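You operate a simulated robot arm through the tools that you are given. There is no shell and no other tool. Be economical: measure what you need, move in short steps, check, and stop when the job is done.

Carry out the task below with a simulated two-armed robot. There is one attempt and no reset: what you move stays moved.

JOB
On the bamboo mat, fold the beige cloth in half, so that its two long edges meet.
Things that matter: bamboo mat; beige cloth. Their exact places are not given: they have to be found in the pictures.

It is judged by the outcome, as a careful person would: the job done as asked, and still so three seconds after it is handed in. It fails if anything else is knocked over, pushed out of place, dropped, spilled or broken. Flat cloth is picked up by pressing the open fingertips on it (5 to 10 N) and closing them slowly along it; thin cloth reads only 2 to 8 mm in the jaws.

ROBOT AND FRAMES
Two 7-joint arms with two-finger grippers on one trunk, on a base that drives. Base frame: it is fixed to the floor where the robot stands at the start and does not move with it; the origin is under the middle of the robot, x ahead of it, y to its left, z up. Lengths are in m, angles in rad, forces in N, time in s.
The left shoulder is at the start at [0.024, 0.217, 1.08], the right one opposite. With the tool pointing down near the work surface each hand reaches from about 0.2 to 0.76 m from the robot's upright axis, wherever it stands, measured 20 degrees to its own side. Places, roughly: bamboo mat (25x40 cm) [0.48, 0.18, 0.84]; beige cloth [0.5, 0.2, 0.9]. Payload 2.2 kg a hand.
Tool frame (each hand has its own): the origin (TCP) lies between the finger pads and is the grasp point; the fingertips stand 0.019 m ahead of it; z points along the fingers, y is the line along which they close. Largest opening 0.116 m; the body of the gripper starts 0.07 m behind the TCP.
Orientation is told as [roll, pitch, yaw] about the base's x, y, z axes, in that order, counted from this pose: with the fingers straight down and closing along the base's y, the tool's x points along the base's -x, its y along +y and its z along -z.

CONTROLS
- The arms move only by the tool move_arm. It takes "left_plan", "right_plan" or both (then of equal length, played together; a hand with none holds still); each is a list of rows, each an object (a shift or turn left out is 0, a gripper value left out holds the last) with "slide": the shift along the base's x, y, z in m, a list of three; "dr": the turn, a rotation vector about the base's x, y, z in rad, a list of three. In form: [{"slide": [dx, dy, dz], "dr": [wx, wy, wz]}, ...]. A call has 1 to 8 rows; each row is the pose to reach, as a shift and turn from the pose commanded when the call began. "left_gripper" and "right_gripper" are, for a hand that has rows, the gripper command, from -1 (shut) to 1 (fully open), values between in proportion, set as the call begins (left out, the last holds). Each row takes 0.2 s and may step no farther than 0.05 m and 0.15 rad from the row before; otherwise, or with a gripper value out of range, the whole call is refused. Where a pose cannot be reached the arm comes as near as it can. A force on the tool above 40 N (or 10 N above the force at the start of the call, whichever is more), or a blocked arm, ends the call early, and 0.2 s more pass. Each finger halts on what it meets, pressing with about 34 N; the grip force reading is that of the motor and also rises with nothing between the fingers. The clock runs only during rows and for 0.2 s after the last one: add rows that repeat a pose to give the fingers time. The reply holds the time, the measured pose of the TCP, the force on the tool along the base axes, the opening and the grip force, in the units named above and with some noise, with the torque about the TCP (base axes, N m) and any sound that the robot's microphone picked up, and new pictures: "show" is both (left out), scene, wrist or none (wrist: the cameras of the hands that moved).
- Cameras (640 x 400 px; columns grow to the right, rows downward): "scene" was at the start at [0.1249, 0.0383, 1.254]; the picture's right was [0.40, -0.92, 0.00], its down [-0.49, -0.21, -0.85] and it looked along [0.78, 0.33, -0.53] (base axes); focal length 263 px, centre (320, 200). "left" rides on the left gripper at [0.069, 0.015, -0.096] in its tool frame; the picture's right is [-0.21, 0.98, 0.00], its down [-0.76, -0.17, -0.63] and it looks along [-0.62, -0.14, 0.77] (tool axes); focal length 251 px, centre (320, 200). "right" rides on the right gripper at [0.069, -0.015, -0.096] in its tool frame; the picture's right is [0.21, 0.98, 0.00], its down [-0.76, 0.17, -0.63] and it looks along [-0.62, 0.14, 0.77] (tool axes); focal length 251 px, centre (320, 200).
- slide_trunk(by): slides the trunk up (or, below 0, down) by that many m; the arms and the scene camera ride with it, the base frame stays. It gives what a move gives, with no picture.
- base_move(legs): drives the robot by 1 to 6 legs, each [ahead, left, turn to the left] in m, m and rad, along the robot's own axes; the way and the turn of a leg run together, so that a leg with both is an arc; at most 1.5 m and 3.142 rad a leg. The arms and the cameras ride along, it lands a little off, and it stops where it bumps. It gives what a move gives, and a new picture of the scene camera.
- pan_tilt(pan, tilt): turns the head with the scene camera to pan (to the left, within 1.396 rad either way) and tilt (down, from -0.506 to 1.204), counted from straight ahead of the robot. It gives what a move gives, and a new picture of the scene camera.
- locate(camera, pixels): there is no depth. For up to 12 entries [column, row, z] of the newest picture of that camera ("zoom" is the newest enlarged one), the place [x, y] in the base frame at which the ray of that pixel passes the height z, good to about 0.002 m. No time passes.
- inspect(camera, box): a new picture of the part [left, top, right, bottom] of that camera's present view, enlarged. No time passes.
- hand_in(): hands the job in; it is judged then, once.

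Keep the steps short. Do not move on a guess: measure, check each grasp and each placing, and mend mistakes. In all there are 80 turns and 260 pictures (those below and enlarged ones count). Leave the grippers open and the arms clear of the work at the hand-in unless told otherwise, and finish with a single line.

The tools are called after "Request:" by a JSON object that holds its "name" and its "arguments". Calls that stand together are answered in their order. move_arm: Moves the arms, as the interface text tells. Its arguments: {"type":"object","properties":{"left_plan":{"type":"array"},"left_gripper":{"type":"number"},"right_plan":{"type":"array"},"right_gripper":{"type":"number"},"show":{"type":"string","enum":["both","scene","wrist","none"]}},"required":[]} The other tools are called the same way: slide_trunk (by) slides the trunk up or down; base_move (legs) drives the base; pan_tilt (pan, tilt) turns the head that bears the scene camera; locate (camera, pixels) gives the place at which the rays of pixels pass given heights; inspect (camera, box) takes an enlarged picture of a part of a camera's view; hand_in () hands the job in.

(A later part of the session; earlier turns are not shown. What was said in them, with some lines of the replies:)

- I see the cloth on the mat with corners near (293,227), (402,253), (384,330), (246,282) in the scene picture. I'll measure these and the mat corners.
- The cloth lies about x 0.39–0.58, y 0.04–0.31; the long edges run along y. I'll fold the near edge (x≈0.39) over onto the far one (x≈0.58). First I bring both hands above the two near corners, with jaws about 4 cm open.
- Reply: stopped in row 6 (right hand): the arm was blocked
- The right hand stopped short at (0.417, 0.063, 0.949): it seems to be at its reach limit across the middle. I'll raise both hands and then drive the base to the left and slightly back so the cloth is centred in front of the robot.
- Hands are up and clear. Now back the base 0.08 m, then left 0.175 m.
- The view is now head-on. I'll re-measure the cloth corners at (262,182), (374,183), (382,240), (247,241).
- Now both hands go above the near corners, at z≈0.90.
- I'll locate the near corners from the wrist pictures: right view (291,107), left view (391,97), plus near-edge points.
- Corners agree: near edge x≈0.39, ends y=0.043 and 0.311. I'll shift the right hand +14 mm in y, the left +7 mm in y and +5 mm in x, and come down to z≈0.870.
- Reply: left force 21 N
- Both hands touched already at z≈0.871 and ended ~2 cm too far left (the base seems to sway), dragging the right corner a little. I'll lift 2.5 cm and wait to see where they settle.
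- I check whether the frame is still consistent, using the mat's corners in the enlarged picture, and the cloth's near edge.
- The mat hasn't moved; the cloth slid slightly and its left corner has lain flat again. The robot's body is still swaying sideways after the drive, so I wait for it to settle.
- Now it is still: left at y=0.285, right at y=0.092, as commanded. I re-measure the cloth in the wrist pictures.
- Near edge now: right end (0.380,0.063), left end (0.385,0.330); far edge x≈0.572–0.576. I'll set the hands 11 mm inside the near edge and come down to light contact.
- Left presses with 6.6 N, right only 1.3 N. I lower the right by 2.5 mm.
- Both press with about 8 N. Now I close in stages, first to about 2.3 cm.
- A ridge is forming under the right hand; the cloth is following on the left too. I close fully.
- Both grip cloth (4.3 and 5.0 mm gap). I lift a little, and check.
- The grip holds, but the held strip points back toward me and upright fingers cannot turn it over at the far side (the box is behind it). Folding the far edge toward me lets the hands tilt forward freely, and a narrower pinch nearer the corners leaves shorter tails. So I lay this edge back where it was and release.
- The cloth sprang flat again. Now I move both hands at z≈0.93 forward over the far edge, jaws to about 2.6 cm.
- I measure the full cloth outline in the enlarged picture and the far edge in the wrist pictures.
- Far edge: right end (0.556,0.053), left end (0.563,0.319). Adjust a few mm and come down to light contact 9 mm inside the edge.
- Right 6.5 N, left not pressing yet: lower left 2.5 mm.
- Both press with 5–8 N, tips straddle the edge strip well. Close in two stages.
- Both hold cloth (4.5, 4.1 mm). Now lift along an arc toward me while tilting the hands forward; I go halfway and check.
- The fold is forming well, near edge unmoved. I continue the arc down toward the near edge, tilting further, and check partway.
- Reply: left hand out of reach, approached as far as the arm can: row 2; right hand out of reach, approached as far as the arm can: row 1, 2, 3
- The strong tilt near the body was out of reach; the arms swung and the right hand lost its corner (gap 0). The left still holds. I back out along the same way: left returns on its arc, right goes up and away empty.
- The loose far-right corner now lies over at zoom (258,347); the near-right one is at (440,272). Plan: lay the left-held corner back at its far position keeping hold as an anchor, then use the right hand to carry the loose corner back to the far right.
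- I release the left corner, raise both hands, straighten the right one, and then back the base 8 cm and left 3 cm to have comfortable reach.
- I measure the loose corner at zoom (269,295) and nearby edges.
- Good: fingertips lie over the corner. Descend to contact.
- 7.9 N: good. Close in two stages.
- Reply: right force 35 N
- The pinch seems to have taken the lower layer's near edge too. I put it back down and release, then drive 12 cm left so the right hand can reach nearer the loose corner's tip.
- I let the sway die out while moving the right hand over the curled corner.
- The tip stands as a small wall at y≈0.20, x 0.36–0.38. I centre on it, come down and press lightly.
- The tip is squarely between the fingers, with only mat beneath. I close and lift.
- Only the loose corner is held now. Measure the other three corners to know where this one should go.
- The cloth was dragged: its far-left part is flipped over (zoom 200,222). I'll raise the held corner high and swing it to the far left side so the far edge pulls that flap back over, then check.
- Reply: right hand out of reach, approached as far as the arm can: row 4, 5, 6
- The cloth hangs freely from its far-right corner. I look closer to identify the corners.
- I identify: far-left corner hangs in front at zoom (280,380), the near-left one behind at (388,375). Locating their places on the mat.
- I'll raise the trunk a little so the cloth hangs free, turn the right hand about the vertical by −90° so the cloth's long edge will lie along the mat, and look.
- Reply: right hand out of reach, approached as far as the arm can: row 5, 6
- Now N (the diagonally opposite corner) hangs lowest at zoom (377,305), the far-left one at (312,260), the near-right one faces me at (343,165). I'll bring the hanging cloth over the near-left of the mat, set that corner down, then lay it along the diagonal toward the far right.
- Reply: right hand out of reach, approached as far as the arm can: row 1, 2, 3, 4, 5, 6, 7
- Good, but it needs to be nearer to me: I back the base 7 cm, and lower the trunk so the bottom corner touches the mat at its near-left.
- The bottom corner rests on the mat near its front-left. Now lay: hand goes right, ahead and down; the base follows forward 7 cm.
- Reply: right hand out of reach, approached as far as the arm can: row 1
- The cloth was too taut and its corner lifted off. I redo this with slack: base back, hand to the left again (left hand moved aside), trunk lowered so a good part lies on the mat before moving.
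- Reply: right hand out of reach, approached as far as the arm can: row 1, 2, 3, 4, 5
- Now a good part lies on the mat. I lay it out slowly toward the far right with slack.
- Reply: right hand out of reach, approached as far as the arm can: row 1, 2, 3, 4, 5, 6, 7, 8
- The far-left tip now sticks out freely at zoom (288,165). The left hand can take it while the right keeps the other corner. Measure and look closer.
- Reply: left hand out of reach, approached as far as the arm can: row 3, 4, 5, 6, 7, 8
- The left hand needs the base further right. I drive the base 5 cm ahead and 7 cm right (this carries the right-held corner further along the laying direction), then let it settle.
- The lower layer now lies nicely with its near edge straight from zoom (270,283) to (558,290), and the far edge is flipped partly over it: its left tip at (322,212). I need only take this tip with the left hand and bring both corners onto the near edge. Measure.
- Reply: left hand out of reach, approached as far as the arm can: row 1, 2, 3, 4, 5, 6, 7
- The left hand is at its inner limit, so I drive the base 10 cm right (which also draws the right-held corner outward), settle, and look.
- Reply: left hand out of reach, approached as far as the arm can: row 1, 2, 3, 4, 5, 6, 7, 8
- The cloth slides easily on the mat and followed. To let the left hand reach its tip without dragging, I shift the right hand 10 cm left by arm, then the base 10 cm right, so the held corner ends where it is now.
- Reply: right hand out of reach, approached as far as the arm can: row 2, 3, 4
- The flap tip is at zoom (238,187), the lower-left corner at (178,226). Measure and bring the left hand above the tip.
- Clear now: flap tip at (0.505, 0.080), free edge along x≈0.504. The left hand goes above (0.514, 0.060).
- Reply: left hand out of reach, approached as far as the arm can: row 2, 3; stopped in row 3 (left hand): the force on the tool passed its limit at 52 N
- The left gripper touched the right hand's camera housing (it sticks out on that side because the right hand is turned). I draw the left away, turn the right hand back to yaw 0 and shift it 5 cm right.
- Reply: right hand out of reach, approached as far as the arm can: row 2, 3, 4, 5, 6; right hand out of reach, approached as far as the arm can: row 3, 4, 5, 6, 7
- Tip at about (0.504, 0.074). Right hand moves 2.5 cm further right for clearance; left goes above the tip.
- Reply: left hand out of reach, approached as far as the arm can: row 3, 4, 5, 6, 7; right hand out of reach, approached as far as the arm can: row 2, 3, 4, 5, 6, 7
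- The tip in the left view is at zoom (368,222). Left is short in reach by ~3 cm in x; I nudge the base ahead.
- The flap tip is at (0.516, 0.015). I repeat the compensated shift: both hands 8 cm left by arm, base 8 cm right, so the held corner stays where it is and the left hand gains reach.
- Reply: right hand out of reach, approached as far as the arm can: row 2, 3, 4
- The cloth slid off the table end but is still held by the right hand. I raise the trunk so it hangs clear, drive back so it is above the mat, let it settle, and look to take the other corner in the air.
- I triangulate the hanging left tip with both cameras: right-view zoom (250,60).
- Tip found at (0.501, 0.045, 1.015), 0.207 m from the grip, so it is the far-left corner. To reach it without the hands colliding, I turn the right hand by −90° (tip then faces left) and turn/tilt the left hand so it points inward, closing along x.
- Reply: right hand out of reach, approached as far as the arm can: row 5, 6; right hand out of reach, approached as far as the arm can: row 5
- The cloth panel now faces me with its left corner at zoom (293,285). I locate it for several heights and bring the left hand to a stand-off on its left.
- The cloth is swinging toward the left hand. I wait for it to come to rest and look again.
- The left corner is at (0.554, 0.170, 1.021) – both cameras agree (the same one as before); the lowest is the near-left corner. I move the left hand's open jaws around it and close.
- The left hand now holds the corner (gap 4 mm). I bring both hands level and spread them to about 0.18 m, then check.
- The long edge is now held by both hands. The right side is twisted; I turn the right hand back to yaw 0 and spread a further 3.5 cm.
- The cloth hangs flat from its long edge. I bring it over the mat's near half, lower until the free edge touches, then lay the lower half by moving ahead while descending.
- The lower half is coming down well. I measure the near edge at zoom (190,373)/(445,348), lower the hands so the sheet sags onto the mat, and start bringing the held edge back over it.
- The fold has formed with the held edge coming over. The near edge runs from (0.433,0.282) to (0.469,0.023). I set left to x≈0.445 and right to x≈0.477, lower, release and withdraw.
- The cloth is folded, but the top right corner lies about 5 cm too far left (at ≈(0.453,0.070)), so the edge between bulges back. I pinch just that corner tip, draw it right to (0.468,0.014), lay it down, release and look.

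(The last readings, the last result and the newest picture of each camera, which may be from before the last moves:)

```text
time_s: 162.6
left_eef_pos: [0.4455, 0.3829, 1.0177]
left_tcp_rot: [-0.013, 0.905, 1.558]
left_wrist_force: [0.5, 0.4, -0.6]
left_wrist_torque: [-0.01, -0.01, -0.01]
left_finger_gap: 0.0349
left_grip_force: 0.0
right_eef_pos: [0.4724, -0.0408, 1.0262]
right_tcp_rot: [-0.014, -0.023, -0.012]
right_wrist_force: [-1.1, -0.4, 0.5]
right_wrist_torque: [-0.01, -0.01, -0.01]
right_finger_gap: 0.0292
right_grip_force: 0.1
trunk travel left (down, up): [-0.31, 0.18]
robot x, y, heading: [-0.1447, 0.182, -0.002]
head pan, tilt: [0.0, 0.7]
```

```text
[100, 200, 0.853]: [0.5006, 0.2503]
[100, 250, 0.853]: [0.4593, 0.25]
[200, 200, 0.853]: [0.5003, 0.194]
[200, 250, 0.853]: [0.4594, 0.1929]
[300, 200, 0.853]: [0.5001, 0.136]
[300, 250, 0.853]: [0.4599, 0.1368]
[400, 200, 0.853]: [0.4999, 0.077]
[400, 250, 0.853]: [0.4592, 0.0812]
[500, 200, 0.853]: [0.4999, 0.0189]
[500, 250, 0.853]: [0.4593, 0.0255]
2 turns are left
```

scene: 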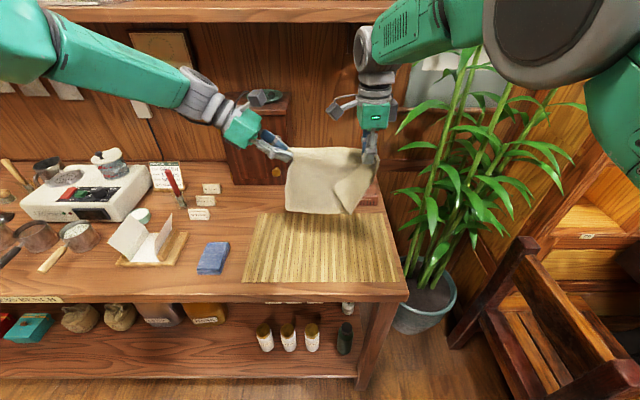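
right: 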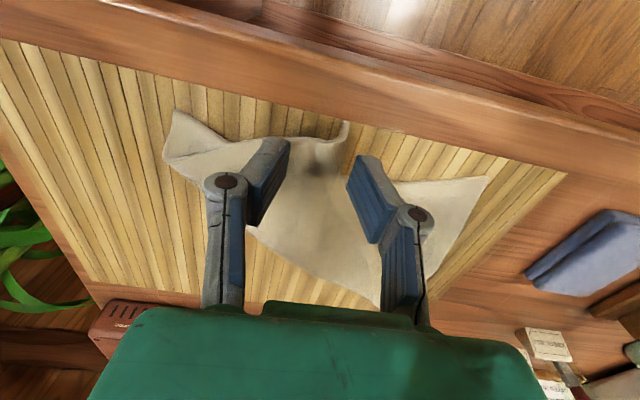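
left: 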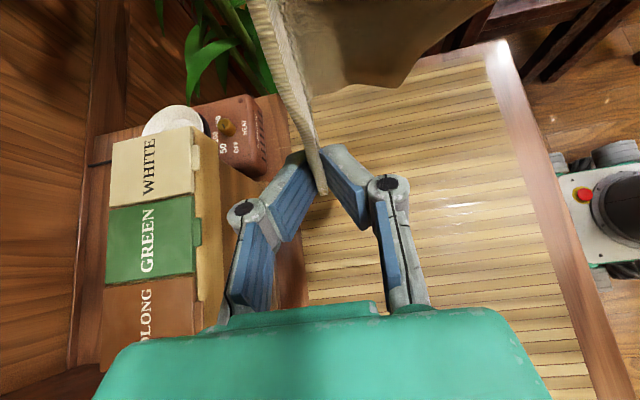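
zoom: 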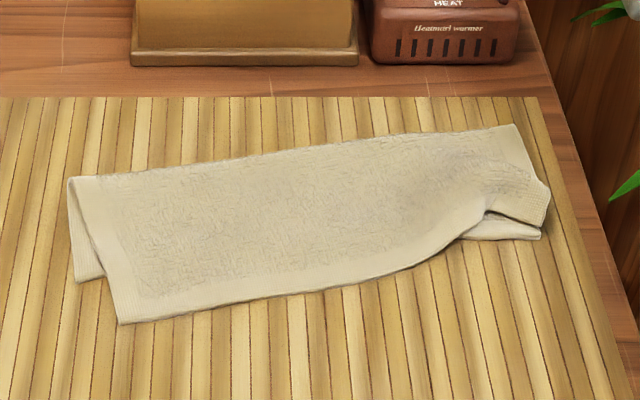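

Much better: one clean fold. Only the top left corner overshoots the lower one by ~3 cm (tip at ≈(0.400,0.240), lower corner at ≈(0.432,0.262)). I straighten the left hand, pinch just that tip over bare mat, move it (+0.031, +0.022), release, and withdraw both hands with open grippers.

Request:
{"name": "move_arm", "arguments": {"left_plan": [{"dr": [0.14, 0, 0]}, {"dr": [0.28, 0, 0]}, {"dr": [0.42, 0, 0]}, {"dr": [0.56, 0, 0]}, {"dr": [0.7, 0, 0]}, {"dr": [0.82, 0, 0]}, {"dr": [0.92, 0, 0]}], "left_gripper": -0.56, "show": "none"}}

Request:
{"name": "move_arm", "arguments": {"left_plan": [{"dr": [0, 0, -0.14]}, {"dr": [0, 0, -0.28]}, {"dr": [0, 0, -0.42]}, {"dr": [0, 0, -0.56]}, {"dr": [0, 0, -0.7]}, {"dr": [0, 0, -0.84]}, {"dr": [0, 0, -0.98]}], "show": "none"}}

Request:
{"name": "move_arm", "arguments": {"left_plan": [{"slide": [-0.006, -0.03, -0.015], "dr": [0, 0, -0.14]}, {"slide": [-0.013, -0.065, -0.035], "dr": [0, 0, -0.28]}, {"slide": [-0.02, -0.1, -0.055], "dr": [0, 0, -0.42]}, {"slide": [-0.028, -0.135, -0.075], "dr": [0, 0, -0.56]}, {"slide": [-0.033, -0.159, -0.09], "dr": [0, 0, -0.58]}, {"slide": [-0.033, -0.159, -0.09], "dr": [0, 0, -0.58]}], "show": "none"}}

Request:
{"name": "move_arm", "arguments": {"left_plan": [{"slide": [0, 0, -0.02]}, {"slide": [0, 0, -0.038]}, {"slide": [0, 0, -0.05]}, {"slide": [0, 0, -0.0555]}, {"slide": [0, 0, -0.0575]}, {"slide": [0, 0, -0.0575]}], "show": "none"}}

Request:
{"name": "move_arm", "arguments": {"left_plan": [{}, {}], "left_gripper": -0.8, "show": "none"}}

Request:
{"name": "move_arm", "arguments": {"left_plan": [{}, {}, {}], "left_gripper": -1, "show": "none"}}

Request:
{"name": "move_arm", "arguments": {"left_plan": [{"slide": [0, 0, 0.012]}, {"slide": [0.008, 0.006, 0.018]}, {"slide": [0.018, 0.013, 0.018]}, {"slide": [0.027, 0.019, 0.013]}, {"slide": [0.031, 0.022, 0.005]}, {"slide": [0.031, 0.022, 0.004]}], "show": "none"}}

Request:
{"name": "move_arm", "arguments": {"left_plan": [{}, {}, {"slide": [0, 0, 0.02]}, {"slide": [0, 0, 0.06]}, {"slide": [0, 0.03, 0.1]}, {"slide": [0, 0.06, 0.14]}, {"slide": [0, 0.08, 0.16]}], "left_gripper": -0.5, "show": "none"}}

Request:
{"name": "move_arm", "arguments": {"left_plan": [{"slide": [0, 0, 0.01]}, {"slide": [0, 0, 0.02]}, {"slide": [0, 0, 0.03]}], "right_plan": [{"slide": [0, -0.01, 0.02]}, {"slide": [0, -0.02, 0.04]}, {"slide": [0, -0.03, 0.06]}], "left_gripper": 1, "right_gripper": 1, "show": "none"}}

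Request:
{"name": "inspect", "arguments": {"camera": "scene", "box": [270, 170, 410, 250]}}

```text
time_s: 164.2
left_eef_pos: [0.4472, 0.3817, 1.0189]
left_tcp_rot: [-0.004, -0.022, 1.563]
left_wrist_force: [-0.3, 0.5, -0.2]
left_wrist_torque: [0.03, 0.01, -0.02]
left_finger_gap: 0.0256
left_grip_force: 0.0
right_eef_pos: [0.4719, -0.0426, 1.0254]
right_tcp_rot: [-0.013, -0.023, -0.01]
right_wrist_force: [0.4, -0.3, -0.3]
right_wrist_torque: [0.04, 0.03, 0.01]
right_finger_gap: 0.0291
right_grip_force: 0.0
trunk travel left (down, up): [-0.31, 0.18]
robot x, y, heading: [-0.147, 0.1806, 0.001]
head pan, tilt: [0.0, 0.7]
```

```text
time_s: 165.8
left_eef_pos: [0.4455, 0.3824, 1.0192]
left_tcp_rot: [-0.005, -0.016, 0.582]
left_wrist_force: [0.4, 0.4, -0.5]
left_wrist_torque: [0.0, 0.0, -0.01]
left_finger_gap: 0.0255
left_grip_force: 0.1
right_eef_pos: [0.4716, -0.0406, 1.0255]
right_tcp_rot: [-0.015, -0.024, -0.011]
right_wrist_force: [0.6, -0.3, 0.0]
right_wrist_torque: [-0.02, 0.0, 0.01]
right_finger_gap: 0.0291
right_grip_force: 0.2
trunk travel left (down, up): [-0.31, 0.18]
robot x, y, heading: [-0.1458, 0.1778, -0.005]
head pan, tilt: [0.0, 0.7]
```

```text
time_s: 167.2
left_eef_pos: [0.4135, 0.2236, 0.9289]
left_tcp_rot: [-0.003, -0.016, 0.001]
left_wrist_force: [0.5, 0.1, -0.5]
left_wrist_torque: [0.03, 0.05, -0.02]
left_finger_gap: 0.0256
left_grip_force: 0.0
right_eef_pos: [0.4715, -0.0416, 1.026]
right_tcp_rot: [-0.012, -0.023, -0.01]
right_wrist_force: [0.0, -0.1, 0.0]
right_wrist_torque: [-0.01, -0.01, -0.01]
right_finger_gap: 0.029
right_grip_force: 0.1
trunk travel left (down, up): [-0.31, 0.18]
robot x, y, heading: [-0.1456, 0.1741, -0.001]
head pan, tilt: [0.0, 0.7]
```

```text
time_s: 168.6
left_eef_pos: [0.413, 0.2227, 0.8727]
left_tcp_rot: [-0.007, -0.017, 0.002]
left_wrist_force: [0.1, -1.1, 5.4]
left_wrist_torque: [-0.06, 0.0, 0.03]
left_finger_gap: 0.0205
left_grip_force: 4.0
right_eef_pos: [0.4719, -0.041, 1.0252]
right_tcp_rot: [-0.012, -0.024, -0.01]
right_wrist_force: [0.0, -0.1, 0.2]
right_wrist_torque: [0.02, 0.02, 0.01]
right_finger_gap: 0.029
right_grip_force: 0.1
trunk travel left (down, up): [-0.31, 0.18]
robot x, y, heading: [-0.1444, 0.1769, -0.007]
head pan, tilt: [0.0, 0.7]
```

```text
time_s: 169.2
left_eef_pos: [0.4145, 0.2231, 0.8722]
left_tcp_rot: [-0.005, -0.016, 0.003]
left_wrist_force: [0.2, 0.9, 3.4]
left_wrist_torque: [-0.04, -0.01, 0.01]
left_finger_gap: 0.0126
left_grip_force: 0.0
right_eef_pos: [0.4723, -0.0429, 1.0255]
right_tcp_rot: [-0.012, -0.023, -0.01]
right_wrist_force: [0.1, 0.5, 0.0]
right_wrist_torque: [0.0, -0.04, 0.0]
right_finger_gap: 0.0288
right_grip_force: 0.1
trunk travel left (down, up): [-0.31, 0.18]
robot x, y, heading: [-0.1452, 0.1784, -0.002]
head pan, tilt: [0.0, 0.7]
```

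```text
time_s: 170.0
left_eef_pos: [0.4123, 0.2239, 0.8711]
left_tcp_rot: [-0.005, -0.017, 0.004]
left_wrist_force: [-0.5, 1.9, 6.4]
left_wrist_torque: [-0.09, -0.02, 0.0]
left_finger_gap: 0.0043
left_grip_force: 33.3
right_eef_pos: [0.4714, -0.0421, 1.0266]
right_tcp_rot: [-0.013, -0.023, -0.012]
right_wrist_force: [0.6, 0.1, 0.5]
right_wrist_torque: [0.03, -0.01, -0.04]
right_finger_gap: 0.0289
right_grip_force: 0.0
trunk travel left (down, up): [-0.31, 0.18]
robot x, y, heading: [-0.1425, 0.1751, -0.001]
head pan, tilt: [0.0, 0.7]
```

```text
time_s: 171.4
left_eef_pos: [0.4446, 0.2452, 0.876]
left_tcp_rot: [-0.006, -0.018, 0.002]
left_wrist_force: [-0.3, -0.1, 1.8]
left_wrist_torque: [-0.08, -0.01, -0.02]
left_finger_gap: 0.0042
left_grip_force: 32.9
right_eef_pos: [0.4718, -0.0422, 1.0262]
right_tcp_rot: [-0.012, -0.023, -0.009]
right_wrist_force: [-0.2, -0.4, 0.0]
right_wrist_torque: [-0.02, -0.02, 0.02]
right_finger_gap: 0.0289
right_grip_force: 0.2
trunk travel left (down, up): [-0.31, 0.18]
robot x, y, heading: [-0.1441, 0.1769, -0.004]
head pan, tilt: [0.0, 0.7]
```

```text
time_s: 173.0
left_eef_pos: [0.4426, 0.3284, 1.0358]
left_tcp_rot: [-0.006, -0.016, 0.003]
left_wrist_force: [0.0, 0.1, 0.4]
left_wrist_torque: [-0.03, 0.03, -0.01]
left_finger_gap: 0.0291
left_grip_force: 0.0
right_eef_pos: [0.471, -0.0391, 1.0252]
right_tcp_rot: [-0.015, -0.023, -0.01]
right_wrist_force: [-0.4, 1.0, 0.5]
right_wrist_torque: [0.0, -0.02, -0.01]
right_finger_gap: 0.029
right_grip_force: 0.2
trunk travel left (down, up): [-0.31, 0.18]
robot x, y, heading: [-0.1441, 0.1767, -0.004]
head pan, tilt: [0.0, 0.7]
```

```text
time_s: 173.8
left_eef_pos: [0.4432, 0.3251, 1.0668]
left_tcp_rot: [-0.003, -0.015, 0.003]
left_wrist_force: [0.2, -1.0, -0.1]
left_wrist_torque: [-0.03, 0.01, -0.01]
left_finger_gap: 0.1159
left_grip_force: 0.0
right_eef_pos: [0.4717, -0.0717, 1.087]
right_tcp_rot: [-0.013, -0.026, -0.008]
right_wrist_force: [-0.2, 0.3, 0.8]
right_wrist_torque: [-0.02, -0.04, 0.0]
right_finger_gap: 0.1162
right_grip_force: 0.1
trunk travel left (down, up): [-0.31, 0.18]
robot x, y, heading: [-0.1418, 0.1796, -0.004]
head pan, tilt: [0.0, 0.7]
```

```text
4.57 times, centred on (340, 210) of scene
1 turns are left
```

zoom: 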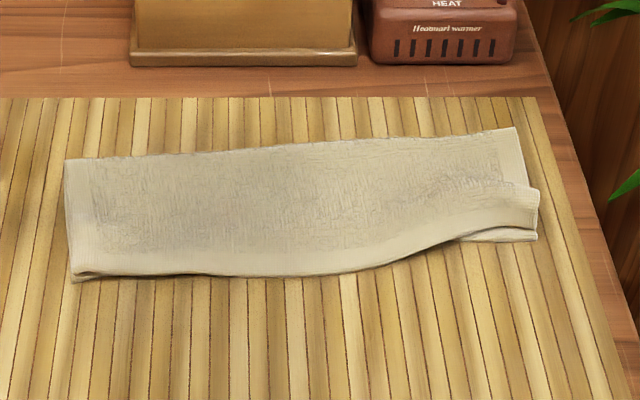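

The cloth lies folded in half on the mat. The two long edges meet along most of their length, with a small offset of roughly 1 cm at the right end. Both grippers are open and clear of the cloth, so I hand in.

Request:
{"name": "hand_in", "arguments": {}}

```text
The job is handed in.
```

The beige cloth is folded in half on the bamboo mat with its long edges together, apart from an offset of roughly 1 cm at the right end.
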